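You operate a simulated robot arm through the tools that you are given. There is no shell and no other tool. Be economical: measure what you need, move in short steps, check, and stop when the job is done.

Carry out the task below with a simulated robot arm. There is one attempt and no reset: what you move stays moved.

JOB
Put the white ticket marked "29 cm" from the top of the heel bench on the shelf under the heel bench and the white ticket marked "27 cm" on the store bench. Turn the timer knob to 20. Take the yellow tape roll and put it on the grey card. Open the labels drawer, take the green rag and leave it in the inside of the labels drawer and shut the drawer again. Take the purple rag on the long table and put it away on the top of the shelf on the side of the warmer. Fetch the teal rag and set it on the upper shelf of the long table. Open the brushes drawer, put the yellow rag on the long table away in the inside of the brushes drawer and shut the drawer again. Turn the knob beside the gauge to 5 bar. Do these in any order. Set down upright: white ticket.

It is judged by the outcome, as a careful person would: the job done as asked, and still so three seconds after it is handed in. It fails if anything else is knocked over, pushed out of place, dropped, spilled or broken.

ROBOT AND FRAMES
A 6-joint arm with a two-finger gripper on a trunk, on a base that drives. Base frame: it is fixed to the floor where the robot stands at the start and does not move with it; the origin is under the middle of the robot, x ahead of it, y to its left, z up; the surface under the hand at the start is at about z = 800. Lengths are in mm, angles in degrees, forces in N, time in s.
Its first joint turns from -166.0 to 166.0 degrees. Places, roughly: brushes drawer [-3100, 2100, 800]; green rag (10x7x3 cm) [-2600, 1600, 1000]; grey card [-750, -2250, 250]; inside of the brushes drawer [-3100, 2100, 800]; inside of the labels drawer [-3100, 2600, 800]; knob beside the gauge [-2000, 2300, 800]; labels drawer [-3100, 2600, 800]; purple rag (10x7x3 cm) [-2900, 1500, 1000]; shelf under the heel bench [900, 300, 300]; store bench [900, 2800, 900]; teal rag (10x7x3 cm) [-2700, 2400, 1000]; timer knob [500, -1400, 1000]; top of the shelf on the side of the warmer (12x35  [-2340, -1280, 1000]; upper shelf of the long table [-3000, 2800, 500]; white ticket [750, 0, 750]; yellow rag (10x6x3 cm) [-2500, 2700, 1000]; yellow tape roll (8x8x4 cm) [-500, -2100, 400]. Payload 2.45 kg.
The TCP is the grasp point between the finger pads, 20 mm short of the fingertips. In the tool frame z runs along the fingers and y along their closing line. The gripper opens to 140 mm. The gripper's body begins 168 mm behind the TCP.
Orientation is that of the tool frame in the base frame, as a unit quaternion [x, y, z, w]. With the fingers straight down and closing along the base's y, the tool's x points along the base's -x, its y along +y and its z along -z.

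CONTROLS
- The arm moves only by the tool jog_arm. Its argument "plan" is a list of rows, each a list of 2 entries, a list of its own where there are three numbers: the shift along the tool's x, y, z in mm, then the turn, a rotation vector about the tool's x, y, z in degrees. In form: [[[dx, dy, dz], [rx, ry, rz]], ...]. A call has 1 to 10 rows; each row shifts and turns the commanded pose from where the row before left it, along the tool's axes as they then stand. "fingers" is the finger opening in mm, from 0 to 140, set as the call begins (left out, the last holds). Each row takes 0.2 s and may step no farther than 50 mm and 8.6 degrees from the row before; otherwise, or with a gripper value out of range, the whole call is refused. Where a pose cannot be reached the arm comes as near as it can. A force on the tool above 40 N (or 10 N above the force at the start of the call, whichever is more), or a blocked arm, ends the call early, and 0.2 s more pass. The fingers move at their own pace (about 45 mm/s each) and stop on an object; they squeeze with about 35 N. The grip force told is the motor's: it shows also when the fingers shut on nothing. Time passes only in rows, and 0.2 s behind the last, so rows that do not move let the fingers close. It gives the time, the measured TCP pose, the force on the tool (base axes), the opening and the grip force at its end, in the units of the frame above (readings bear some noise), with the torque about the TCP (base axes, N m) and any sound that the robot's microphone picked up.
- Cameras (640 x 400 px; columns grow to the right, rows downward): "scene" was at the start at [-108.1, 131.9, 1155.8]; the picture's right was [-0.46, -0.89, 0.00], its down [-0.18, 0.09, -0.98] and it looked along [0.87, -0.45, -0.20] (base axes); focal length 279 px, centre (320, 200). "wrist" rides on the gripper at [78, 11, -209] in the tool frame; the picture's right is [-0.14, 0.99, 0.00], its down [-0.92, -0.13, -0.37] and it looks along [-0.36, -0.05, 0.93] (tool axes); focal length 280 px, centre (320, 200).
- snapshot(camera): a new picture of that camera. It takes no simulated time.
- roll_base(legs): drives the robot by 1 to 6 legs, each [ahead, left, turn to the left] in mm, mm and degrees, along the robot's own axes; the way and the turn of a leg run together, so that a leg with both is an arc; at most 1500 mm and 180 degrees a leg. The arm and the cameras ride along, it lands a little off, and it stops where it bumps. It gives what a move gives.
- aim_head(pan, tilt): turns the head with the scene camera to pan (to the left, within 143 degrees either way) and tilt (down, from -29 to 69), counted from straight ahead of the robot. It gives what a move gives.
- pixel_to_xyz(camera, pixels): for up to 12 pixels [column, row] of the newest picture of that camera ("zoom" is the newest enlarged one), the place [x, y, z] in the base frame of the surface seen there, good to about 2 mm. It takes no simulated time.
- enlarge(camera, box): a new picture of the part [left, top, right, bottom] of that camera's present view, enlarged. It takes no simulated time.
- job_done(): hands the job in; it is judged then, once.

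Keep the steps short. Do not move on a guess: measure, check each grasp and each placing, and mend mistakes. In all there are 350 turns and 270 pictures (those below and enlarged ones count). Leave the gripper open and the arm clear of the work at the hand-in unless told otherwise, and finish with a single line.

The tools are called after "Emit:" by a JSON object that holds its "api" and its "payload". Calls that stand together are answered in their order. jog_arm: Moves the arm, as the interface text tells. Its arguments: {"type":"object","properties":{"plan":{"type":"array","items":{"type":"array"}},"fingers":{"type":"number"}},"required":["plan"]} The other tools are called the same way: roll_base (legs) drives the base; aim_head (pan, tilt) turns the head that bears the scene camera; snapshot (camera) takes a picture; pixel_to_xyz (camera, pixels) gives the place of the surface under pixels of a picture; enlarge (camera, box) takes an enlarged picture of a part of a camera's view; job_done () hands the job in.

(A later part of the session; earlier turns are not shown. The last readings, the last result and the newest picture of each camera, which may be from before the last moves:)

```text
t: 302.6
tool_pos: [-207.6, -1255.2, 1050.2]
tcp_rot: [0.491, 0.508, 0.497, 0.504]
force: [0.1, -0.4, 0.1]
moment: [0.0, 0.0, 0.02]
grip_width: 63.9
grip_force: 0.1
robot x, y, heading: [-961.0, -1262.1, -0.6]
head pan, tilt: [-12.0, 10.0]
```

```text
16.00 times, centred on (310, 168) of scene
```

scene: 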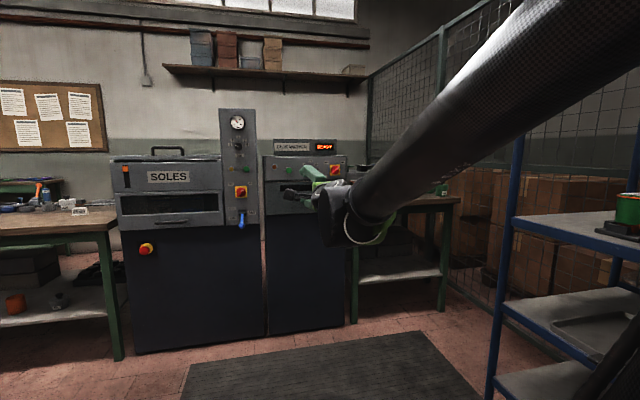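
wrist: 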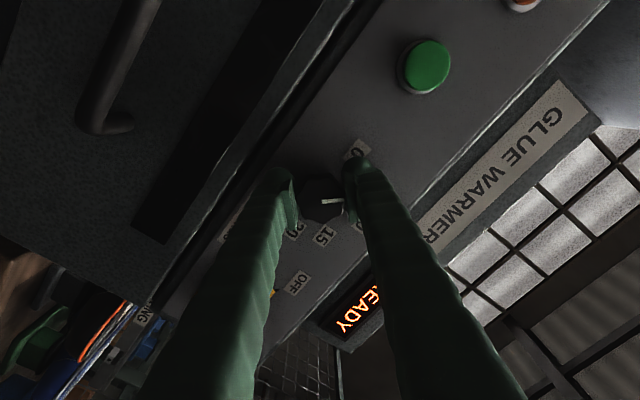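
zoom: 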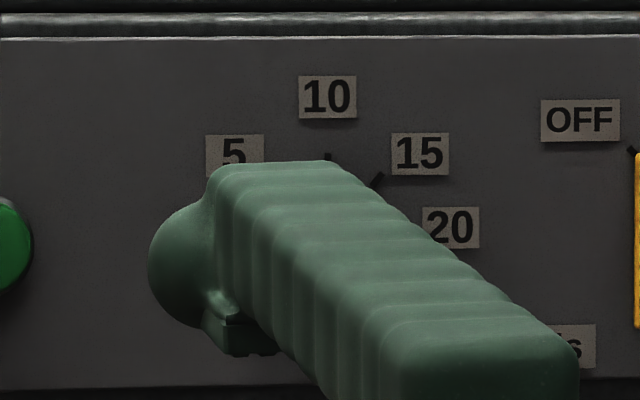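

Emit:
{"api": "jog_arm", "payload": {"plan": [[[0, 48, 0], [0, 0, 0]], [[0, 48, 0], [0, 0, 0]], [[0, 48, 0], [0, 0, 0]], [[0, 0, -40], [0, 0, -8]], [[0, 0, 0], [0, 0, -8]], [[0, 0, 0], [0, 0, -8]], [[0, 0, 0], [0, 0, -8]], [[0, 0, 0], [0, 0, -8]], [[0, 0, 0], [0, 0, -8]], [[0, 0, 0], [0, 0, -8]]]}}

Emit:
{"api": "enlarge", "payload": {"camera": "scene", "box": [295, 155, 325, 180]}}

```text
t: 304.8
tool_pos: [-246.9, -1254.0, 1194.9]
tcp_rot: [0.194, 0.679, 0.201, 0.678]
force: [0.9, -0.6, -0.2]
moment: [0.01, 0.0, -0.02]
grip_width: 63.9
grip_force: 0.0
robot x, y, heading: [-967.9, -1264.0, -0.2]
head pan, tilt: [-12.0, 10.0]
```

```text
16.00 times, centred on (310, 168) of scene
```

zoom: 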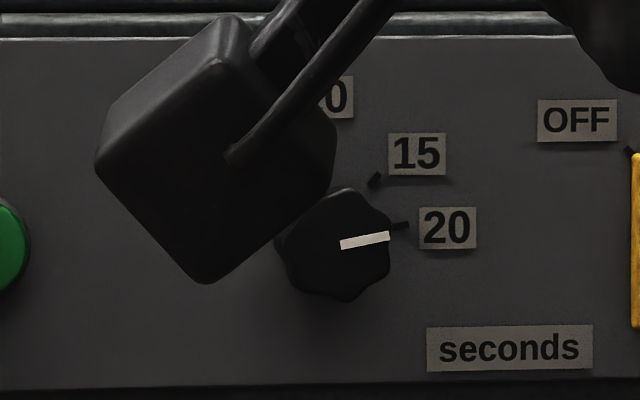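

Timer reads 20. Restore the hand to straight down.

Emit:
{"api": "jog_arm", "payload": {"plan": [[[0, 0, -30], [0, 0, -8]], [[0, 0, -30], [0, 0, -8]], [[0, 0, 0], [0, 0, -8]], [[0, 0, 0], [0, 0, -8]], [[0, 0, 0], [0, 8.5, 0]], [[0, 0, 0], [0, 8.5, 0]], [[0, 0, 0], [0, 8.5, 0]], [[0, 0, 0], [0, 8.5, 0]], [[0, 0, 0], [0, 8.5, 0]], [[0, 0, 0], [0, 8.5, 0]]]}}

Emit:
{"api": "jog_arm", "payload": {"plan": [[[0, 0, 0], [0, 8.5, 0]], [[0, 0, 0], [0, 8.5, 0]], [[0, 0, 0], [0, 8.5, 0]], [[0, 0, 0], [0, 8.5, 0]], [[0, 0, 0], [0, 4, 0]]]}}

Emit:
{"api": "roll_base", "payload": {"legs": [[0, 0, 90]]}}

```text
t: 307.0
tool_pos: [-309.5, -1253.1, 1193.7]
tcp_rot: [-0.002, 0.943, 0.006, 0.333]
force: [-0.5, -0.3, -0.2]
moment: [-0.04, -0.06, -0.02]
grip_width: 63.8
grip_force: 0.1
out of reach, approached as far as the arm can: row 5
robot x, y, heading: [-964.1, -1262.8, -0.6]
head pan, tilt: [-12.0, 10.0]
```

```text
t: 308.2
tool_pos: [-308.6, -1253.4, 1194.0]
tcp_rot: [-0.004, 1.0, 0.006, 0.007]
force: [-0.5, -0.7, 1.0]
moment: [-0.02, -0.03, -0.02]
grip_width: 63.9
grip_force: 0.1
robot x, y, heading: [-962.5, -1260.3, -0.7]
head pan, tilt: [-12.0, 10.0]
```

```text
t: 312.5
tool_pos: [-1005.3, -606.3, 1193.5]
tcp_rot: [0.727, -0.687, -0.01, -0.002]
force: [-0.1, 0.0, 0.5]
moment: [0.01, 0.01, 0.03]
grip_width: 64.2
grip_force: 0.0
robot x, y, heading: [-964.2, -1262.3, 92.2]
head pan, tilt: [-12.0, 10.0]
```

Emit:
{"api": "roll_base", "payload": {"legs": [[1080, 0, -2.2], [1040, 0, 0]]}}

Emit:
{"api": "roll_base", "payload": {"legs": [[0, 0, 90]]}}

```text
t: 323.0
tool_pos: [-898.9, 1505.9, 1192.7]
tcp_rot: [-0.691, 0.722, 0.01, 0.003]
force: [0.0, 0.4, -0.3]
moment: [0.04, -0.02, -0.01]
grip_width: 63.9
grip_force: 0.0
robot x, y, heading: [-925.9, 848.6, 86.5]
head pan, tilt: [-12.0, 10.0]
```

```text
t: 327.3
tool_pos: [-1582.2, 857.2, 1193.9]
tcp_rot: [1.0, -0.009, -0.009, 0.004]
force: [-0.4, 0.0, 0.1]
moment: [0.01, -0.01, -0.02]
grip_width: 64.1
grip_force: 0.0
robot x, y, heading: [-925.8, 851.8, 178.1]
head pan, tilt: [-12.0, 10.0]
```

Emit:
{"api": "roll_base", "payload": {"legs": [[1200, 0, 1.9]]}}

Emit:
{"api": "aim_head", "payload": {"pan": 0, "tilt": 25}}

Emit:
{"api": "snapshot", "payload": {"camera": "scene"}}

```text
t: 333.3
tool_pos: [-2752.7, 845.3, 1193.3]
tcp_rot: [1.0, 0.012, -0.008, 0.005]
force: [0.7, -0.2, 0.1]
moment: [-0.02, 0.0, 0.01]
grip_width: 64.0
grip_force: 0.1
robot x, y, heading: [-2097.7, 865.4, -179.7]
head pan, tilt: [-12.0, 10.0]
```

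```text
t: 334.0
tool_pos: [-2754.2, 844.6, 1194.3]
tcp_rot: [1.0, 0.013, -0.009, 0.005]
force: [0.5, -0.2, -0.9]
moment: [-0.01, -0.03, 0.02]
grip_width: 63.9
grip_force: 0.1
robot x, y, heading: [-2094.5, 864.5, -179.9]
head pan, tilt: [0.0, 25.0]
```

```text
149 pictures are left
```

scene: 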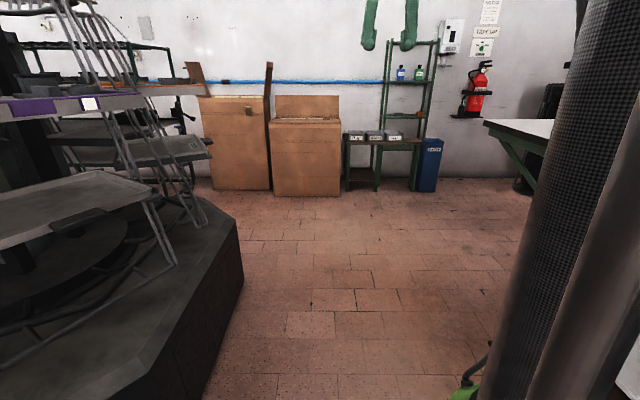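

Emit:
{"api": "pixel_to_xyz", "payload": {"camera": "scene", "pixels": [[240, 185], [310, 190], [430, 185], [350, 190], [490, 125], [530, 190], [200, 210], [240, 260]]}}

Emit:
{"api": "roll_base", "payload": {"legs": [[1350, -60, 0]]}}

```text
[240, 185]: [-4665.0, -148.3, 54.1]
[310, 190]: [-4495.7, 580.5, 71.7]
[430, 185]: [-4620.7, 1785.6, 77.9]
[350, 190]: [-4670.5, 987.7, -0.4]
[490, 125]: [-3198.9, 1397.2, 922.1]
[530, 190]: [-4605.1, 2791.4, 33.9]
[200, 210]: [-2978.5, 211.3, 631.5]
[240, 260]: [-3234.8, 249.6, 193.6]
```

```text
t: 340.9
tool_pos: [-4135.6, 927.8, 1194.1]
tcp_rot: [1.0, 0.0, -0.009, 0.005]
force: [0.3, 0.3, -0.9]
moment: [-0.02, -0.02, -0.01]
grip_width: 64.0
grip_force: 0.0
robot x, y, heading: [-3473.1, 930.6, 178.9]
head pan, tilt: [0.0, 25.0]
```

Emit:
{"api": "roll_base", "payload": {"legs": [[0, 0, -89], [0, 480, 0], [1000, 0, 0]]}}

Emit:
{"api": "aim_head", "payload": {"pan": -60, "tilt": 25}}

Emit:
{"api": "snapshot", "payload": {"camera": "scene"}}

```text
t: 352.4
tool_pos: [-3931.0, 2599.7, 1194.4]
tcp_rot: [0.707, -0.707, -0.01, -0.002]
force: [-0.7, -0.4, -0.4]
moment: [0.0, 0.03, 0.0]
grip_width: 64.0
grip_force: 0.2
robot x, y, heading: [-3926.3, 1941.2, 89.2]
head pan, tilt: [0.0, 25.0]
```

```text
t: 353.7
tool_pos: [-3931.7, 2600.4, 1193.8]
tcp_rot: [0.708, -0.707, -0.01, -0.002]
force: [-0.1, 0.1, 0.1]
moment: [-0.03, 0.01, -0.02]
grip_width: 64.0
grip_force: 0.0
robot x, y, heading: [-3930.3, 1941.3, 89.2]
head pan, tilt: [-60.0, 25.0]
```

```text
148 pictures are left
```

scene: 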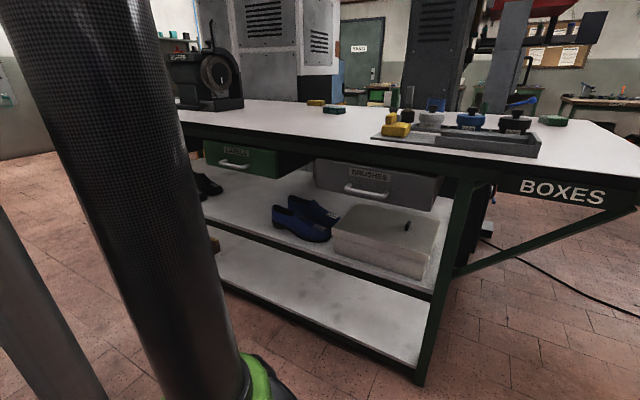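

Emit:
{"api": "enlarge", "payload": {"camera": "scene", "box": [180, 80, 460, 240]}}

Emit:
{"api": "pixel_to_xyz", "payload": {"camera": "scene", "pixels": [[235, 165], [205, 145], [278, 175], [206, 162], [366, 192], [316, 165], [435, 180], [432, 208], [350, 188], [383, 194], [222, 163], [248, 167]]}}

```text
2.29 times, centred on (320, 160) of scene
```

zoom: 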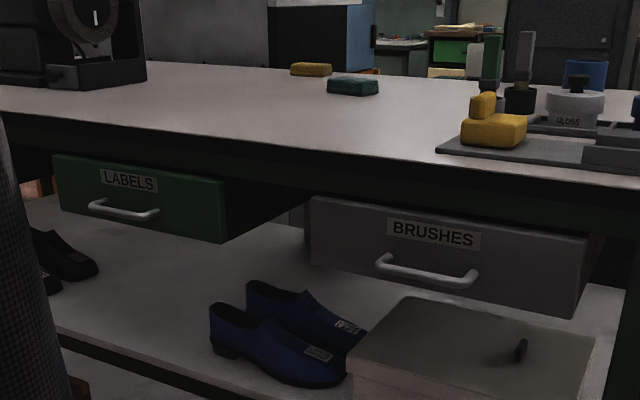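

```text
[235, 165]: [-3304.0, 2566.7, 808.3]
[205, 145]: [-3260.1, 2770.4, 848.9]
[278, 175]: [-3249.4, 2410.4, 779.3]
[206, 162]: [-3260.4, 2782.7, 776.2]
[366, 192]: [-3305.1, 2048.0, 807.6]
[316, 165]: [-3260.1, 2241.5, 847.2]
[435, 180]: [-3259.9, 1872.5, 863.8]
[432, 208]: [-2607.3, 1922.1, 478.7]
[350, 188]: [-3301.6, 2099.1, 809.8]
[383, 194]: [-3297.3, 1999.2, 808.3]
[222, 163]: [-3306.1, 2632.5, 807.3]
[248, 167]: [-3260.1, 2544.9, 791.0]
```

Emit:
{"api": "pixel_to_xyz", "payload": {"camera": "zoom", "pixels": [[311, 70], [295, 68], [328, 66], [311, 75], [352, 87], [330, 86], [376, 85], [352, 95], [495, 130], [75, 75], [20, 60], [560, 140]]}}

```text
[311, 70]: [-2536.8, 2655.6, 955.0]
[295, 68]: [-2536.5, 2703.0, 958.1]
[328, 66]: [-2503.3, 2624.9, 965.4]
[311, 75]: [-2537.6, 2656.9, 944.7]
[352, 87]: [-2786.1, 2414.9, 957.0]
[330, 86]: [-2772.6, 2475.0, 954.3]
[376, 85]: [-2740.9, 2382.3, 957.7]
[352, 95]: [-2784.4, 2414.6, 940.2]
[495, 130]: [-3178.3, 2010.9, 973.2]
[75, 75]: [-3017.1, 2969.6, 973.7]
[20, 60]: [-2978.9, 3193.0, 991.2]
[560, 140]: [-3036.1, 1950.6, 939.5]
```

Handles: LABELS bar at (-3305, ~2590, 808), BRUSHES bar at (-3305, ~2048, 808). I'll turn to face +x and set the hand horizontal with vertical closing.

Emit:
{"api": "roll_base", "payload": {"legs": [[200, 170, 0], [0, 0, -89]]}}

Emit:
{"api": "jog_arm", "payload": {"plan": [[[0, 0, -10], [0, -8.5, 0]], [[0, 0, -10], [0, -8.5, 0]], [[0, 0, -10], [0, -8.5, 0]], [[0, 0, 0], [0, -8.5, 0]], [[0, 0, 0], [0, -8.5, 0]], [[0, 0, 0], [0, -8.5, 0]], [[0, 0, 0], [0, -8.5, 0]], [[0, 0, 0], [0, -8.5, 0]], [[0, 0, 0], [0, -8.5, 0]], [[0, 0, 0], [0, -8.5, 0]]]}}

Emit:
{"api": "jog_arm", "payload": {"plan": [[[30, 0, 0], [0, -5, 0]], [[30, 0, 0], [0, 0, 8.5]], [[0, 30, 0], [0, 0, 8.5]], [[0, 0, 0], [0, 0, 8.5]], [[0, 0, 0], [0, 0, 8.5]], [[0, 0, 0], [0, 0, 8.5]], [[0, 0, 0], [0, 0, 8.5]], [[0, 0, 0], [0, 0, 8.5]], [[0, 0, 0], [0, 0, 8.5]], [[0, 0, 0], [0, 0, 8.5]]]}}

```text
t: 359.5
tool_pos: [-3444.2, 2140.6, 1193.5]
tcp_rot: [0.009, 1.0, 0.005, 0.009]
force: [0.0, -0.4, -0.2]
moment: [0.0, 0.0, 0.0]
grip_width: 64.2
grip_force: 0.1
robot x, y, heading: [-4101.0, 2149.3, -2.0]
head pan, tilt: [-60.0, 25.0]
```

```text
t: 361.7
tool_pos: [-3446.7, 2140.1, 1223.5]
tcp_rot: [0.01, 0.73, -0.003, 0.683]
force: [0.0, -0.1, 1.1]
moment: [0.04, -0.01, 0.0]
grip_width: 63.9
grip_force: 0.0
robot x, y, heading: [-4097.6, 2150.0, -1.8]
head pan, tilt: [-60.0, 25.0]
```

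```text
t: 363.9
tool_pos: [-3449.5, 2171.2, 1174.1]
tcp_rot: [0.442, 0.544, 0.44, 0.561]
force: [-0.3, 0.0, -0.3]
moment: [0.0, -0.01, 0.01]
grip_width: 63.8
grip_force: 0.0
out of reach, approached as far as the arm can: row 1
robot x, y, heading: [-4102.4, 2150.6, -2.1]
head pan, tilt: [-60.0, 25.0]
```

Emit:
{"api": "jog_arm", "payload": {"plan": [[[0, 0, 0], [0, 0, 6]], [[0, 0, 0], [0, 0, 6]], [[0, 0, 0], [0, 0, 0]]]}}

Emit:
{"api": "roll_base", "payload": {"legs": [[-30, 80, 2]]}}

```text
t: 364.7
tool_pos: [-3448.9, 2171.3, 1174.8]
tcp_rot: [0.497, 0.495, 0.495, 0.513]
force: [-0.1, -0.3, -0.3]
moment: [0.02, 0.02, 0.0]
grip_width: 64.2
grip_force: 0.1
robot x, y, heading: [-4101.2, 2151.2, -2.1]
head pan, tilt: [-60.0, 25.0]
```

```text
t: 365.8
tool_pos: [-3480.4, 2276.2, 1174.8]
tcp_rot: [0.488, 0.503, 0.503, 0.505]
force: [0.7, -0.8, -0.2]
moment: [0.01, 0.02, -0.02]
grip_width: 64.0
grip_force: 0.1
robot x, y, heading: [-4130.0, 2233.9, -0.2]
head pan, tilt: [-60.0, 25.0]
```

Emit:
{"api": "jog_arm", "payload": {"plan": [[[29, -35, 5], [0, 0, 0]], [[29, -35, 5], [0, 0, 0]], [[29, -35, 5], [0, 0, 0]], [[29, -35, 5], [0, 0, 0]], [[29, -35, 5], [0, 0, 0]], [[29, -35, 5], [0, 0, 0]], [[29, -35, 5], [0, 0, 0]], [[29, -35, 5], [0, 0, 0]], [[29, -35, 5], [0, 0, 0]], [[29, -35, 5], [0, 0, 0]]]}}

Emit:
{"api": "snapshot", "payload": {"camera": "wrist"}}

```text
t: 368.0
tool_pos: [-3428.1, 2560.5, 820.0]
tcp_rot: [0.488, 0.503, 0.504, 0.505]
force: [-0.7, 0.0, -0.8]
moment: [0.01, 0.01, 0.04]
grip_width: 64.0
grip_force: 0.1
robot x, y, heading: [-4136.6, 2232.0, -0.0]
head pan, tilt: [-60.0, 25.0]
```

```text
146 pictures are left
```

wrist: 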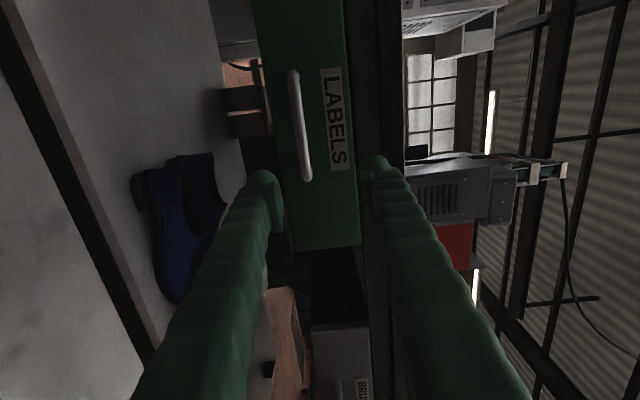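

Emit:
{"api": "pixel_to_xyz", "payload": {"camera": "wrist", "pixels": [[299, 125], [293, 80], [305, 170], [296, 100], [330, 120], [300, 240], [350, 20], [185, 220], [205, 170]]}}

```text
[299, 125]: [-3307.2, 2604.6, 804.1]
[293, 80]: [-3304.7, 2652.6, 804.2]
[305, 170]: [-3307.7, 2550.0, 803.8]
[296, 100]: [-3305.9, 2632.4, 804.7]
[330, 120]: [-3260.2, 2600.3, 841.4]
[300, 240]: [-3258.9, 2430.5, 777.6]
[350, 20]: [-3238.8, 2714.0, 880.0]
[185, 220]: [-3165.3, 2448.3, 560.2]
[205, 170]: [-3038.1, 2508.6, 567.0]
```

Emit:
{"api": "jog_arm", "payload": {"plan": [[[38.7, -17.5, 10], [0, 0, 0]], [[0, 0, 40], [0, 0, 0]], [[0, 0, 40], [0, 0, 0]], [[0, 0, 36], [0, 0, 0]], [[0, 0, 0], [0, 0, 0]]]}}

Emit:
{"api": "snapshot", "payload": {"camera": "wrist"}}

```text
t: 369.2
tool_pos: [-3299.6, 2600.4, 805.8]
tcp_rot: [0.488, 0.503, 0.504, 0.505]
force: [0.1, 0.5, -0.3]
moment: [0.0, 0.0, 0.0]
grip_width: 63.8
grip_force: 0.1
robot x, y, heading: [-4128.0, 2234.5, -0.2]
head pan, tilt: [-60.0, 25.0]
```

```text
145 pictures are left
```

wrist: 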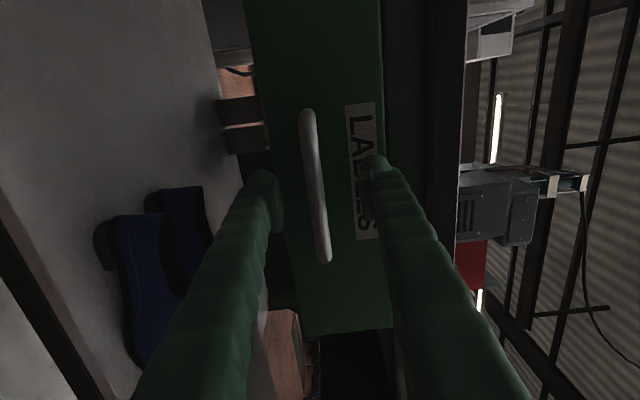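

The handle lies between the fingers. Close.

Emit:
{"api": "jog_arm", "payload": {"plan": [[[0, 0, 0], [0, 0, 0]], [[0, 0, 0], [0, 0, 0]], [[0, 0, 0], [0, 0, 0]], [[0, 0, 0], [0, 0, 0]], [[0, 0, 0], [0, 0, 0]]], "fingers": 0}}

Emit:
{"api": "roll_base", "payload": {"legs": [[-60, 0, 0]]}}

```text
t: 370.3
tool_pos: [-3300.9, 2600.4, 803.2]
tcp_rot: [0.49, 0.503, 0.505, 0.503]
force: [-0.3, 1.2, -31.0]
moment: [0.73, 0.01, 0.07]
grip_width: 9.3
grip_force: 32.5
robot x, y, heading: [-4127.1, 2230.4, 0.1]
head pan, tilt: [-60.0, 25.0]
stopped in row 5: the force on the tool passed its limit at 44 N (the readings are from after the stop); the commanded pose is now the measured one
```

```text
t: 371.2
tool_pos: [-3345.8, 2601.0, 803.8]
tcp_rot: [0.49, 0.503, 0.505, 0.502]
force: [0.3, 1.6, -14.6]
moment: [0.79, 0.0, -0.06]
grip_width: 9.4
grip_force: 36.7
robot x, y, heading: [-4170.6, 2236.1, -0.2]
head pan, tilt: [-60.0, 25.0]
stopped in leg 1: the force on the tool passed its limit at 43 N (the readings are from after the stop); the commanded pose is now the measured one
```

It opens. Continue with small arm pulls.

Emit:
{"api": "jog_arm", "payload": {"plan": [[[0, -1.2, -8], [0, 0, 0]], [[0, 0, -15], [0, 0, 0]], [[0, 0, -15], [0, 0, 0]], [[0, 0, -15], [0, 0, 0]], [[0, 0, -15], [0, 0, 0]], [[0, 0, -15], [0, 0, 0]]]}}

Emit:
{"api": "roll_base", "payload": {"legs": [[-60, 0, 0]]}}

```text
t: 372.7
tool_pos: [-3428.3, 2600.0, 803.3]
tcp_rot: [0.49, 0.503, 0.504, 0.503]
force: [-0.1, -0.9, 25.2]
moment: [0.91, -0.04, -0.04]
grip_width: 9.1
grip_force: 37.1
robot x, y, heading: [-4174.4, 2232.9, -0.3]
head pan, tilt: [-60.0, 25.0]
stopped in row 6: the force on the tool passed its limit at 43 N (the readings are from after the stop); the commanded pose is now the measured one
```

```text
t: 373.4
tool_pos: [-3431.2, 2600.0, 802.7]
tcp_rot: [0.489, 0.502, 0.505, 0.504]
force: [0.1, -0.7, 5.8]
moment: [0.93, -0.03, 0.04]
grip_width: 9.6
grip_force: 37.2
robot x, y, heading: [-4179.9, 2232.5, -0.2]
head pan, tilt: [-60.0, 25.0]
stopped in leg 1: the force on the tool passed its limit at 41 N (the readings are from after the stop); the commanded pose is now the measured one
```

Emit:
{"api": "jog_arm", "payload": {"plan": [[[0, 0.2, -8], [0, 0, 0]], [[0, 0, -10], [0, 0, 0]], [[0, 0, -10], [0, 0, 0]], [[0, 0, -10], [0, 0, 0]], [[0, 0, -10], [0, 0, 0]], [[0, 0, -10], [0, 0, 0]], [[0, 0, -10], [0, 0, 0]], [[0, 0, -10], [0, 0, 0]]]}}

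Emit:
{"api": "snapshot", "payload": {"camera": "wrist"}}

```text
t: 375.0
tool_pos: [-3497.3, 2599.5, 802.7]
tcp_rot: [0.488, 0.501, 0.506, 0.505]
force: [-0.8, -0.7, 16.1]
moment: [1.02, -0.04, 0.09]
grip_width: 9.5
grip_force: 37.0
robot x, y, heading: [-4176.5, 2233.6, 0.0]
head pan, tilt: [-60.0, 25.0]
stopped in row 7: the force on the tool passed its limit at 42 N (the readings are from after the stop); the commanded pose is now the measured one
```

```text
144 pictures are left
```

wrist: 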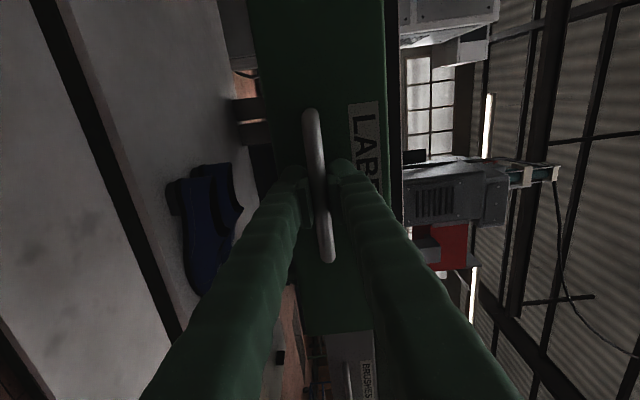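

Emit:
{"api": "jog_arm", "payload": {"plan": [[[0, 0.3, -8], [0, 0, 0]], [[0, 0, -10], [0, 0, 0]], [[0, 0, -10], [0, 0, 0]], [[0, 0, -10], [0, 0, 0]], [[0, 0, -10], [0, 0, 0]], [[0, 0, -10], [0, 0, 0]]]}}

Emit:
{"api": "jog_arm", "payload": {"plan": [[[0, 0, 0], [0, 0, 0]], [[0, 0, 0], [0, 0, 0]], [[0, 0, 0], [0, 0, 0]], [[0, 0, -40], [0, 0, 0]], [[0, 0, -40], [0, 0, 0]], [[0, 40, 0], [0, 0, 0]], [[0, 48, 0], [0, 0, 0]], [[0, 48, 0], [0, 0, 0]], [[0, 48, 0], [0, 0, 0]], [[0, 48, 0], [0, 0, 0]]], "fingers": 64}}

Emit:
{"api": "aim_head", "payload": {"pan": 10, "tilt": 25}}

Emit:
{"api": "snapshot", "payload": {"camera": "scene"}}

```text
t: 376.3
tool_pos: [-3544.9, 2600.9, 802.2]
tcp_rot: [0.486, 0.502, 0.505, 0.506]
force: [-0.2, -0.1, 19.2]
moment: [1.08, -0.04, 0.09]
grip_width: 9.8
grip_force: 36.6
robot x, y, heading: [-4175.3, 2235.4, -0.2]
head pan, tilt: [-60.0, 25.0]
stopped in row 6: the force on the tool passed its limit at 43 N (the readings are from after the stop); the commanded pose is now the measured one
```

```text
t: 378.5
tool_pos: [-3627.9, 2604.1, 1033.8]
tcp_rot: [0.487, 0.502, 0.505, 0.506]
force: [0.0, -0.2, 0.8]
moment: [0.05, -0.02, 0.01]
grip_width: 63.9
grip_force: 0.1
robot x, y, heading: [-4178.4, 2233.7, -0.4]
head pan, tilt: [-60.0, 25.0]
```

```text
t: 379.9
tool_pos: [-3627.5, 2603.4, 1033.8]
tcp_rot: [0.486, 0.503, 0.505, 0.506]
force: [-0.6, 0.1, 0.3]
moment: [-0.03, 0.02, 0.04]
grip_width: 63.9
grip_force: 0.0
robot x, y, heading: [-4175.9, 2231.8, -0.2]
head pan, tilt: [10.0, 25.0]
```

```text
143 pictures are left
```

scene: 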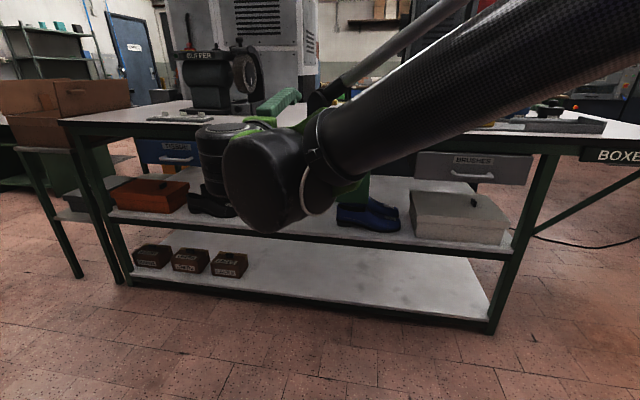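

LABELS drawer is open ~245 mm. Now unroll the hand and tilt to 45° for the green rag.

Emit:
{"api": "jog_arm", "payload": {"plan": [[[0, 30, 0], [0, 0, -8.5]], [[0, 30, 0], [0, 0, -8.5]], [[0, 0, 0], [0, 0, -8.5]], [[0, 0, 0], [0, 0, -8.5]], [[0, 0, 0], [0, 0, -8.5]], [[0, 0, 0], [0, 0, -8.5]], [[0, 0, 0], [0, 0, -8.5]], [[0, 0, 0], [0, 0, -8.5]], [[0, 0, 0], [0, 0, -8.5]], [[0, 0, 0], [0, 0, -8.5]]], "fingers": 110}}

Emit:
{"api": "jog_arm", "payload": {"plan": [[[0, 0, 0], [0, 0, -4]], [[-10, -45, 0], [0, 8, 0]], [[-10, -45, 0], [0, 8, 0]], [[-10, -45, 0], [0, 8, 0]], [[-10, -45, 0], [0, 8, 0]], [[-10, -45, 0], [0, 8, 0]], [[0, -45, 0], [0, 5, 0]], [[0, -45, 0], [0, 0, 0]], [[0, -45, 0], [0, 0, 0]]]}}

```text
t: 382.1
tool_pos: [-3630.6, 2608.3, 1093.3]
tcp_rot: [0.019, 0.7, 0.03, 0.714]
force: [-0.1, -0.1, 0.5]
moment: [-0.01, 0.01, -0.03]
grip_width: 110.3
grip_force: 0.1
robot x, y, heading: [-4176.1, 2230.8, -0.1]
head pan, tilt: [10.0, 25.0]
```

```text
t: 384.1
tool_pos: [-3626.7, 2297.8, 1138.4]
tcp_rot: [0.001, 0.918, -0.013, 0.397]
force: [0.5, -0.2, 0.2]
moment: [0.03, 0.01, -0.01]
grip_width: 109.9
grip_force: 0.1
out of reach, approached as far as the arm can: row 8, 9
robot x, y, heading: [-4181.6, 2232.5, 0.0]
head pan, tilt: [10.0, 25.0]
```

Emit:
{"api": "roll_base", "payload": {"legs": [[0, -900, 0], [520, 0, 0], [0, 0, 12]]}}

Emit:
{"api": "snapshot", "payload": {"camera": "wrist"}}

```text
t: 392.2
tool_pos: [-3151.0, 1457.2, 1137.2]
tcp_rot: [-0.078, 0.914, 0.022, 0.397]
force: [0.3, 0.0, -0.6]
moment: [-0.02, 0.01, -0.02]
grip_width: 109.9
grip_force: 0.0
robot x, y, heading: [-3680.7, 1300.5, 9.8]
head pan, tilt: [10.0, 25.0]
```

```text
142 pictures are left
```

wrist: 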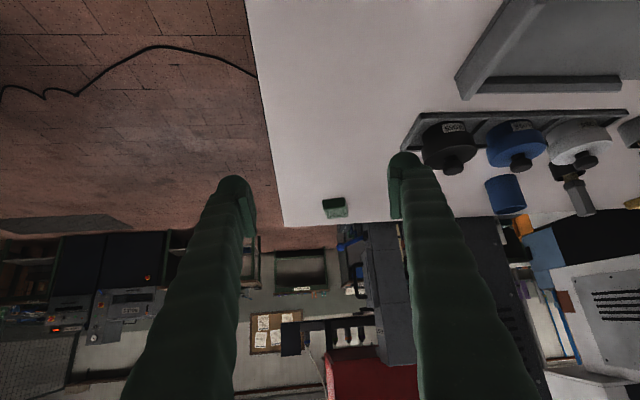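

Emit:
{"api": "jog_arm", "payload": {"plan": [[[-25.8, 0.9, 37.4], [0, 0, 0]], [[-25.8, 0.9, 37.4], [0, 0, 0]], [[-25.8, 0.9, 37.4], [0, 0, 0]], [[-25.8, 0.9, 37.4], [0, 0, 0]], [[-25.8, 0.9, 37.4], [0, 0, 0]], [[-25.8, 0.9, 37.4], [0, 0, 0]], [[-25.8, 0.9, 37.4], [0, 0, 0]], [[-25.8, 0.9, 37.4], [0, 0, 0]], [[-25.8, 0.9, 37.4], [0, 0, 0]], [[-25.8, 0.9, 37.4], [0, 0, 0]]]}}

Emit:
{"api": "snapshot", "payload": {"camera": "wrist"}}

```text
t: 394.4
tool_pos: [-2739.0, 1605.3, 1068.2]
tcp_rot: [-0.074, 0.913, 0.012, 0.4]
force: [-0.2, 0.0, 0.2]
moment: [0.0, -0.01, 0.01]
grip_width: 110.0
grip_force: 0.0
out of reach, approached as far as the arm can: row 2, 3, 4, 5, 6, 7, 8, 9, 10
robot x, y, heading: [-3683.0, 1299.9, 9.4]
head pan, tilt: [10.0, 25.0]
```

```text
141 pictures are left
```

wrist: 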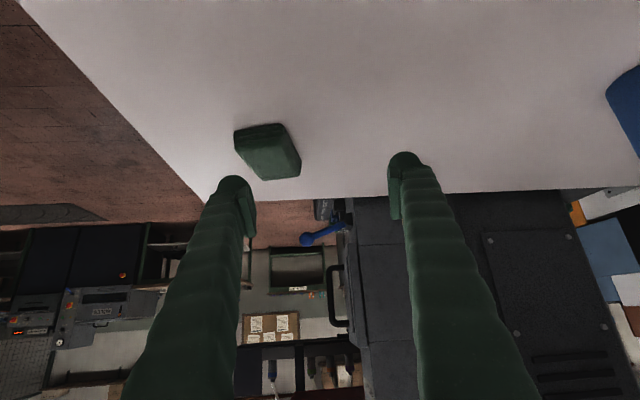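

Extended too far. Reposition the base to the south corner (nearer the rag).

Emit:
{"api": "jog_arm", "payload": {"plan": [[[25, 0, -40], [0, 0, 0]], [[25, 0, -40], [0, 0, 0]], [[25, 0, -40], [0, 0, 0]], [[25, 0, -40], [0, 0, 0]], [[25, 0, -40], [0, 0, 0]], [[25, 0, -40], [0, 0, 0]]]}}

Emit:
{"api": "roll_base", "payload": {"legs": [[0, -330, 0], [300, 0, 0]]}}

Emit:
{"api": "snapshot", "payload": {"camera": "wrist"}}

```text
t: 395.8
tool_pos: [-3013.3, 1563.1, 1123.5]
tcp_rot: [-0.078, 0.915, 0.022, 0.396]
force: [0.7, 0.1, 0.3]
moment: [-0.04, 0.02, -0.02]
grip_width: 109.8
grip_force: 0.0
out of reach, approached as far as the arm can: row 1
robot x, y, heading: [-3681.6, 1298.2, 10.0]
head pan, tilt: [10.0, 25.0]
```

```text
t: 399.6
tool_pos: [-2663.6, 1281.7, 1124.7]
tcp_rot: [-0.075, 0.915, 0.02, 0.397]
force: [1.0, -0.1, 0.6]
moment: [0.01, 0.01, -0.02]
grip_width: 109.9
grip_force: 0.0
robot x, y, heading: [-3332.3, 1026.7, 9.0]
head pan, tilt: [10.0, 25.0]
```

```text
140 pictures are left
```

wrist: 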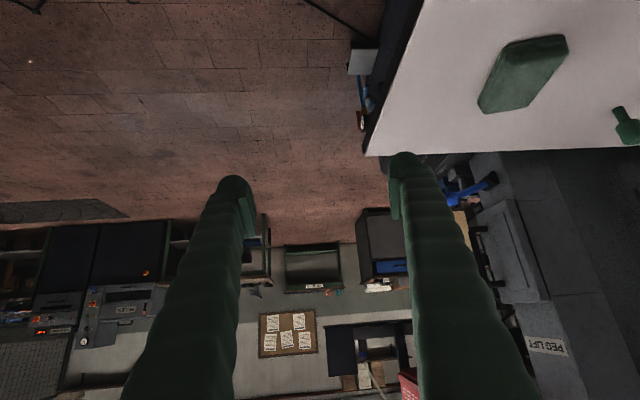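

Emit:
{"api": "jog_arm", "payload": {"plan": [[[6.4, 43.2, 5.4], [0, 0, 0]], [[6.4, 43.2, 5.4], [0, 0, 0]], [[6.4, 43.2, 5.4], [0, 0, 0]], [[6.4, 43.2, 5.4], [0, 0, 0]], [[6.4, 43.2, 5.4], [0, 0, 0]], [[6.4, 43.2, 5.4], [0, 0, 0]], [[0, 0, 0], [0, 0, 0]]]}}

Emit:
{"api": "snapshot", "payload": {"camera": "wrist"}}

Emit:
{"api": "pixel_to_xyz", "payload": {"camera": "wrist", "pixels": [[320, 140], [330, 150], [300, 140]]}}

```text
t: 401.2
tool_pos: [-2705.4, 1538.8, 1068.3]
tcp_rot: [-0.074, 0.915, 0.019, 0.397]
force: [0.1, 0.2, 0.8]
moment: [0.02, 0.01, 0.02]
grip_width: 110.2
grip_force: 0.0
robot x, y, heading: [-3334.9, 1022.6, 8.8]
head pan, tilt: [10.0, 25.0]
```

```text
139 pictures are left
```

wrist: 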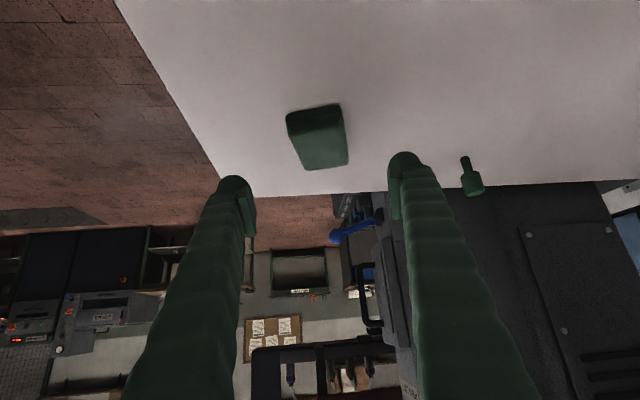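

```text
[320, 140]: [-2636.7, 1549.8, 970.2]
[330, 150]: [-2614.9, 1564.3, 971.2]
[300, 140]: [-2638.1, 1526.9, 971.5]
```

Emit:
{"api": "pixel_to_xyz", "payload": {"camera": "wrist", "pixels": [[293, 130], [338, 120], [345, 160], [307, 166], [318, 110], [325, 165]]}}

```text
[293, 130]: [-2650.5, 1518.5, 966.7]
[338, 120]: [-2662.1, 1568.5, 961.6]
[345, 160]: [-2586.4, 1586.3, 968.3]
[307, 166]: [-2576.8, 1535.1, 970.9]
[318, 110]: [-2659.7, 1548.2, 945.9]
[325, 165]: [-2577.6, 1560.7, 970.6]
```

Emit:
{"api": "jog_arm", "payload": {"plan": [[[3.3, 0.6, 33.3], [0, 0, 0]], [[3.3, 0.6, 33.3], [0, 0, 0]], [[3.3, 0.6, 33.3], [0, 0, 0]], [[3.3, 0.6, 32], [0, 0, 0]], [[0, 0, 0], [0, 0, 0]]]}}

Emit:
{"api": "jog_arm", "payload": {"plan": [[[0, 0, 0], [0, 0, 0]], [[0, 0, 0], [0, 0, 0]], [[0, 0, 0], [0, 0, 0]], [[0, 0, 0], [0, 0, 0]], [[0, 0, 0], [0, 0, 0]]], "fingers": 40}}

Emit:
{"api": "jog_arm", "payload": {"plan": [[[-25, 0, -25], [0, 0, 0]], [[-33, 0, -33], [0, 0, 0]], [[-33, 0, -33], [0, 0, 0]], [[0, 0, 0], [0, 0, 0]]]}}

Emit:
{"api": "snapshot", "payload": {"camera": "wrist"}}

```text
t: 402.4
tool_pos: [-2620.3, 1550.3, 967.7]
tcp_rot: [-0.075, 0.915, 0.02, 0.396]
force: [0.3, -0.4, 0.4]
moment: [-0.02, 0.03, -0.01]
grip_width: 109.8
grip_force: 0.0
robot x, y, heading: [-3331.3, 1023.1, 9.1]
head pan, tilt: [10.0, 25.0]
```

```text
t: 403.6
tool_pos: [-2620.2, 1552.3, 967.2]
tcp_rot: [-0.075, 0.915, 0.021, 0.397]
force: [-0.2, 0.8, 1.4]
moment: [0.01, 0.04, 0.03]
grip_width: 67.9
grip_force: 35.3
robot x, y, heading: [-3335.4, 1028.5, 9.2]
head pan, tilt: [10.0, 25.0]
```

```text
t: 404.6
tool_pos: [-2628.2, 1553.4, 1098.9]
tcp_rot: [-0.075, 0.915, 0.02, 0.396]
force: [-0.2, 0.3, -1.1]
moment: [0.01, -0.01, -0.01]
grip_width: 67.5
grip_force: 34.8
robot x, y, heading: [-3335.6, 1028.3, 9.0]
head pan, tilt: [10.0, 25.0]
```

```text
138 pictures are left
```

wrist: 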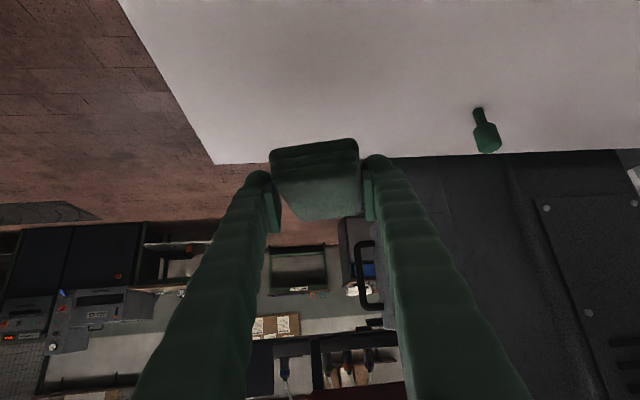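

Gripped the green rag. Retract and drive to the open LABELS drawer.

Emit:
{"api": "jog_arm", "payload": {"plan": [[[20, -20, -40], [0, 0, 0]], [[20, -20, -40], [0, 0, 0]], [[20, -20, -40], [0, 0, 0]], [[10, -20, -40], [0, 0, 0]], [[0, -20, -40], [0, 0, 0]]]}}

Emit:
{"api": "roll_base", "payload": {"legs": [[-850, 0, -9], [0, 1200, 0]]}}

Emit:
{"api": "aim_head", "payload": {"pan": 25, "tilt": 25}}

Emit:
{"api": "snapshot", "payload": {"camera": "scene"}}

```text
t: 405.8
tool_pos: [-2802.7, 1428.2, 1187.6]
tcp_rot: [-0.074, 0.915, 0.02, 0.397]
force: [0.0, 1.2, -0.3]
moment: [0.01, 0.03, -0.02]
grip_width: 67.4
grip_force: 34.5
robot x, y, heading: [-3332.2, 1028.9, 9.0]
head pan, tilt: [10.0, 25.0]
```

```text
t: 416.2
tool_pos: [-3619.8, 2514.0, 1186.6]
tcp_rot: [-0.009, 0.918, -0.009, 0.397]
force: [-0.2, 0.0, 0.0]
moment: [0.03, 0.02, -0.02]
grip_width: 66.6
grip_force: 35.4
robot x, y, heading: [-4204.2, 2193.3, 0.9]
head pan, tilt: [10.0, 25.0]
```

```text
t: 417.0
tool_pos: [-3621.2, 2514.3, 1188.0]
tcp_rot: [-0.008, 0.918, -0.009, 0.397]
force: [-1.4, -0.1, -0.3]
moment: [-0.01, -0.01, 0.03]
grip_width: 66.4
grip_force: 35.1
robot x, y, heading: [-4202.6, 2194.9, 1.0]
head pan, tilt: [25.0, 25.0]
```

```text
137 pictures are left
```

scene: 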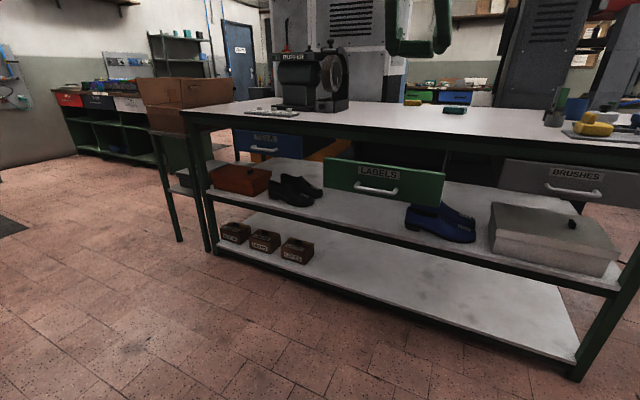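

Emit:
{"api": "jog_arm", "payload": {"plan": [[[3.9, 16.6, 45], [0, 0, 0]], [[3.9, 16.6, 45], [0, 0, 0]], [[3.9, 16.6, 45], [0, 0, 0]], [[3.9, 16.6, 45], [0, 0, 0]], [[0, 0, 0], [0, 0, 0]]]}}

Emit:
{"api": "snapshot", "payload": {"camera": "wrist"}}

```text
t: 418.2
tool_pos: [-3500.0, 2577.7, 1054.3]
tcp_rot: [-0.009, 0.918, -0.009, 0.397]
force: [0.1, -1.6, -0.1]
moment: [0.01, -0.01, 0.0]
grip_width: 66.3
grip_force: 35.0
robot x, y, heading: [-4200.2, 2188.0, 0.9]
head pan, tilt: [25.0, 25.0]
```

```text
136 pictures are left
```

wrist: 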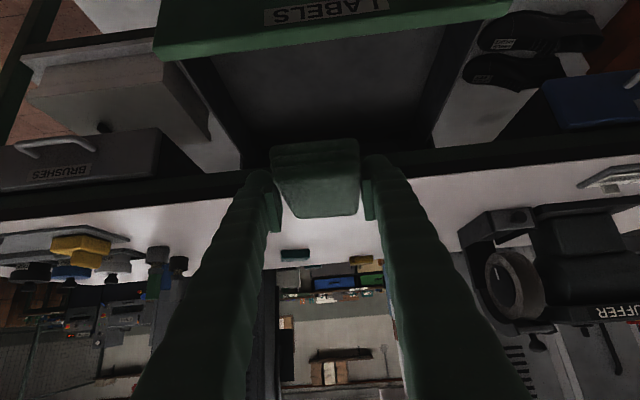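

Emit:
{"api": "pixel_to_xyz", "payload": {"camera": "wrist", "pixels": [[320, 100], [250, 90], [400, 90], [320, 130], [320, 60], [180, 60], [450, 25], [220, 120], [435, 110], [300, 155], [420, 160], [320, 45]]}}

```text
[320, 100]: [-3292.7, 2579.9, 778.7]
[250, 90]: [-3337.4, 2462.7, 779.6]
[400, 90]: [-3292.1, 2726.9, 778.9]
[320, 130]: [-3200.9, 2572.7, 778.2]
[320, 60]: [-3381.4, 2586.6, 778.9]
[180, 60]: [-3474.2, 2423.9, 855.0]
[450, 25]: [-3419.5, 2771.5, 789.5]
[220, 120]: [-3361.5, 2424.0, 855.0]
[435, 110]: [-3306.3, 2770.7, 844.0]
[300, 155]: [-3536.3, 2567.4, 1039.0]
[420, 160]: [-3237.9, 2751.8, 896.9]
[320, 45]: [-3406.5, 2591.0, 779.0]
```

Drawer floor z=779, empty, y 2430–2765, front panel near x=-3500. Lower the rag toward (-3375,2590).

Emit:
{"api": "jog_arm", "payload": {"plan": [[[11.1, 3.1, 44.8], [0, 0, 0]], [[11.1, 3.1, 44.8], [0, 0, 0]], [[11.1, 3.1, 44.8], [0, 0, 0]], [[11.1, 3.1, 44.8], [0, 0, 0]], [[11.1, 3.1, 44.8], [0, 0, 0]], [[0, 0, 0], [0, 0, 0]]]}}

Emit:
{"api": "snapshot", "payload": {"camera": "wrist"}}

Emit:
{"api": "snapshot", "payload": {"camera": "scene"}}

```text
t: 419.6
tool_pos: [-3375.8, 2593.6, 854.9]
tcp_rot: [-0.009, 0.918, -0.008, 0.397]
force: [1.1, 0.5, -0.6]
moment: [-0.02, -0.02, 0.0]
grip_width: 66.0
grip_force: 34.7
robot x, y, heading: [-4205.9, 2192.3, 1.0]
head pan, tilt: [25.0, 25.0]
```

```text
135 pictures are left
```

wrist: 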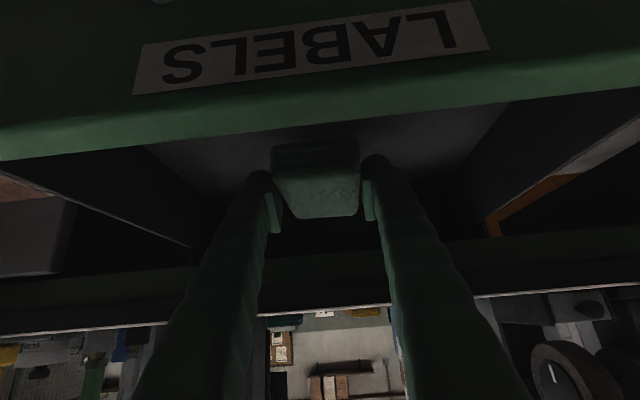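

```text
134 pictures are left
```

scene: 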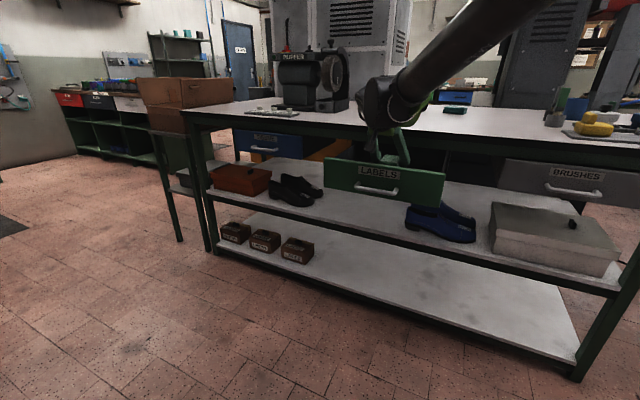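

Emit:
{"api": "pixel_to_xyz", "payload": {"camera": "wrist", "pixels": [[320, 118], [200, 140], [200, 125], [450, 100], [320, 250]]}}

```text
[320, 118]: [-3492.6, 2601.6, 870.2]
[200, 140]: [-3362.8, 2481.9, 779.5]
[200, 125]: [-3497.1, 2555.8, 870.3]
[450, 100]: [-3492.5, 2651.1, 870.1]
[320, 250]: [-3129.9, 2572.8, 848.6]
```

Emit:
{"api": "jog_arm", "payload": {"plan": [[[12, 0, 11.3], [0, 0, 0]], [[12, 0, 11.3], [0, 0, 0]], [[6, 0, 5.6], [0, 0, 0]], [[2.9, 0, 2.7], [0, 0, 0]]]}}

```text
t: 420.6
tool_pos: [-3374.4, 2589.4, 811.9]
tcp_rot: [-0.009, 0.918, -0.009, 0.397]
force: [0.1, 0.5, -0.5]
moment: [0.01, -0.01, -0.02]
grip_width: 66.2
grip_force: 35.6
robot x, y, heading: [-4204.4, 2195.4, 0.9]
head pan, tilt: [25.0, 25.0]
```

Emit:
{"api": "jog_arm", "payload": {"plan": [[[1.5, 0, 1.4], [0, 0, 0]], [[1.5, 0, 1.4], [0, 0, 0]], [[0.8, 0, 0.7], [0, 0, 0]]]}}

```text
t: 421.6
tool_pos: [-3376.0, 2590.9, 807.9]
tcp_rot: [-0.009, 0.917, -0.009, 0.398]
force: [1.8, 0.4, 17.1]
moment: [-0.55, 0.44, 0.1]
grip_width: 66.0
grip_force: 34.9
robot x, y, heading: [-4205.5, 2187.8, 0.9]
head pan, tilt: [25.0, 25.0]
stopped in row 3: the force on the tool passed its limit at 41 N (the readings are from after the stop); the commanded pose is now the measured one
```

Contact with the drawer floor. Release and retreat along the fingers, then up.

Emit:
{"api": "jog_arm", "payload": {"plan": [[[0, 0, 0], [0, 0, 0]], [[0, 0, 0], [0, 0, 0]], [[0, 0, 0], [0, 0, 0]], [[-10, 0, -40], [0, 0, 0]], [[-10, 0, -40], [0, 0, 0]], [[-20, 0, -40], [0, 0, 0]], [[-20, 0, -40], [0, 0, 0]], [[0, 0, -40], [0, 0, 0]]], "fingers": 100}}

Emit:
{"api": "snapshot", "payload": {"camera": "wrist"}}

```text
t: 423.4
tool_pos: [-3482.5, 2593.6, 990.1]
tcp_rot: [-0.01, 0.918, -0.008, 0.397]
force: [0.5, -0.4, 1.0]
moment: [0.0, 0.01, -0.03]
grip_width: 100.1
grip_force: 0.0
robot x, y, heading: [-4203.3, 2193.0, 0.8]
head pan, tilt: [25.0, 25.0]
```

```text
133 pictures are left
```

wrist: 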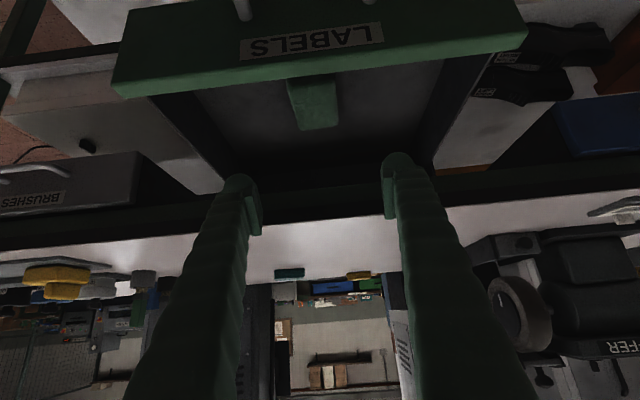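

The green rag lies in the drawer. Close the fingers, go in front of the panel and push it shut with the base.

Emit:
{"api": "jog_arm", "payload": {"plan": [[[22.8, 1, -24.3], [0, 0, 0]], [[22.8, 1, -24.3], [0, 0, 0]], [[22.8, 1, -24.3], [0, 0, 0]], [[25.2, 1, 23.6], [0, 0, 0]], [[25.2, 1, 23.6], [0, 0, 0]], [[25.2, 1, 23.6], [0, 0, 0]], [[25.2, 1, 23.6], [0, 0, 0]], [[0, 0, 0], [0, 0, 0]]], "fingers": 0}}

Emit:
{"api": "snapshot", "payload": {"camera": "scene"}}

```text
t: 425.2
tool_pos: [-3584.3, 2596.6, 849.8]
tcp_rot: [-0.009, 0.918, -0.009, 0.397]
force: [-0.3, 0.5, -0.4]
moment: [-0.01, -0.02, 0.03]
grip_width: 0.0
grip_force: 28.9
robot x, y, heading: [-4207.6, 2192.1, 1.1]
head pan, tilt: [25.0, 25.0]
```

```text
132 pictures are left
```

scene: 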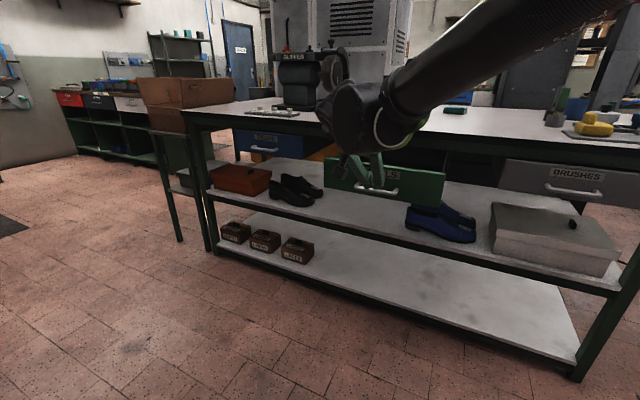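

Emit:
{"api": "roll_base", "payload": {"legs": [[160, 0, 0]]}}

Emit:
{"api": "roll_base", "payload": {"legs": [[140, 0, 0]]}}

Emit:
{"api": "snapshot", "payload": {"camera": "scene"}}

```text
t: 426.6
tool_pos: [-3420.3, 2602.1, 850.0]
tcp_rot: [-0.011, 0.917, -0.008, 0.398]
force: [-0.1, -0.7, 0.4]
moment: [0.02, -0.02, 0.01]
grip_width: 0.0
grip_force: 28.9
robot x, y, heading: [-4039.2, 2198.3, 1.1]
head pan, tilt: [25.0, 25.0]
```

```text
t: 428.1
tool_pos: [-3284.7, 2601.9, 849.3]
tcp_rot: [-0.01, 0.918, -0.008, 0.396]
force: [-4.3, -1.2, 0.6]
moment: [0.0, -0.02, -0.1]
grip_width: 0.0
grip_force: 29.5
robot x, y, heading: [-3902.1, 2198.1, 0.9]
head pan, tilt: [25.0, 25.0]
stopped in leg 1: the force on the tool passed its limit at 48 N (the readings are from after the stop); the commanded pose is now the measured one
```

```text
131 pictures are left
```

scene: 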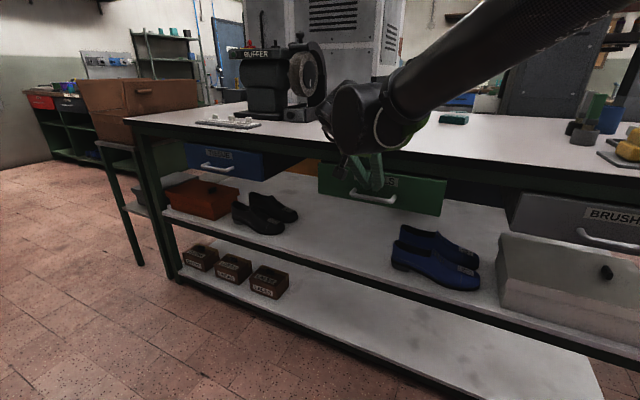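

Stopped at the closed position with 48 N. Verify that the front is flush (x≈-3260).

Emit:
{"api": "pixel_to_xyz", "payload": {"camera": "scene", "pixels": [[330, 185], [430, 200], [420, 190], [338, 178], [200, 160], [520, 215], [250, 172]]}}

```text
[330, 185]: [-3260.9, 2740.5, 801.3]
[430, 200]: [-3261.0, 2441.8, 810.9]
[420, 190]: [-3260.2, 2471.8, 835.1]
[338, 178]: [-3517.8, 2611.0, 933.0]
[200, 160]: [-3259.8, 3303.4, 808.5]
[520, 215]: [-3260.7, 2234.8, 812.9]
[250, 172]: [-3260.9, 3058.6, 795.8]
```

Flush. Now the BRUSHES drawer: back off, make the hand horizontal, roll 90°.

Emit:
{"api": "roll_base", "payload": {"legs": [[-230, 0, 0], [0, -370, -0.9]]}}

Emit:
{"api": "jog_arm", "payload": {"plan": [[[0, 0, -30], [0, -8.5, 0]], [[0, 0, -30], [0, -8.5, 0]], [[0, 0, 0], [0, -8.5, 0]], [[0, 0, 0], [0, -8.5, 0]], [[0, 0, 0], [0, -8.5, 0]], [[0, 0, 0], [0, 0, 8.5]], [[0, 0, 0], [0, 0, 8.5]], [[0, 0, 0], [0, 0, 8.5]], [[0, 0, 0], [0, 0, 8.5]], [[0, 0, 0], [0, 0, 8.5]]], "fingers": 64}}

Emit:
{"api": "jog_arm", "payload": {"plan": [[[0, 0, 0], [0, 0, 8.5]], [[0, 0, 0], [0, 0, 8.5]], [[0, 0, 0], [0, 0, 8.5]], [[0, 0, 0], [0, 0, 8.5]], [[0, 0, 0], [0, 0, 8.5]], [[0, 0, 0], [0, 0, 5]]]}}

Emit:
{"api": "snapshot", "payload": {"camera": "wrist"}}

```text
t: 431.8
tool_pos: [-3500.7, 2227.3, 849.0]
tcp_rot: [-0.007, 0.918, -0.01, 0.395]
force: [0.4, 0.4, 0.4]
moment: [-0.01, -0.02, -0.01]
grip_width: 0.2
grip_force: 28.9
robot x, y, heading: [-4115.8, 1828.4, 1.0]
head pan, tilt: [25.0, 25.0]
```

```text
t: 434.0
tool_pos: [-3548.1, 2225.7, 887.7]
tcp_rot: [0.249, 0.667, 0.249, 0.656]
force: [-0.2, 0.3, 0.7]
moment: [0.03, -0.05, 0.01]
grip_width: 63.9
grip_force: 0.0
robot x, y, heading: [-4121.4, 1826.2, 0.8]
head pan, tilt: [25.0, 25.0]
```

```text
t: 435.4
tool_pos: [-3548.1, 2228.1, 887.3]
tcp_rot: [0.497, 0.511, 0.492, 0.5]
force: [-0.1, 0.0, 0.0]
moment: [0.01, -0.01, -0.03]
grip_width: 64.1
grip_force: 0.0
robot x, y, heading: [-4123.1, 1827.0, 1.0]
head pan, tilt: [25.0, 25.0]
```

```text
130 pictures are left
```

wrist: 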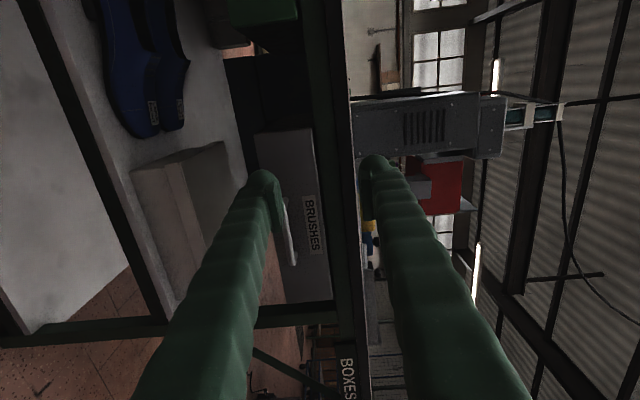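

Emit:
{"api": "jog_arm", "payload": {"plan": [[[-35.8, -17, 29], [0, 0, 0]], [[-35.8, -17, 29], [0, 0, 0]], [[-35.8, -17, 29], [0, 0, 0]], [[-35.8, -17, 29], [0, 0, 0]], [[-35.8, -17, 29], [0, 0, 0]], [[0, 0, 0], [0, 0, 0]]]}}

Emit:
{"api": "snapshot", "payload": {"camera": "wrist"}}

```text
t: 436.8
tool_pos: [-3402.9, 2048.3, 805.9]
tcp_rot: [0.496, 0.512, 0.492, 0.5]
force: [0.1, 0.5, -1.0]
moment: [-0.01, -0.01, -0.02]
grip_width: 64.1
grip_force: 0.1
robot x, y, heading: [-4119.1, 1829.6, 0.7]
head pan, tilt: [25.0, 25.0]
```

```text
129 pictures are left
```

wrist: 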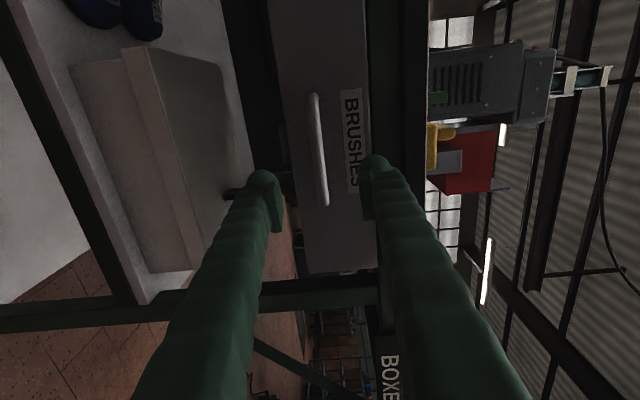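

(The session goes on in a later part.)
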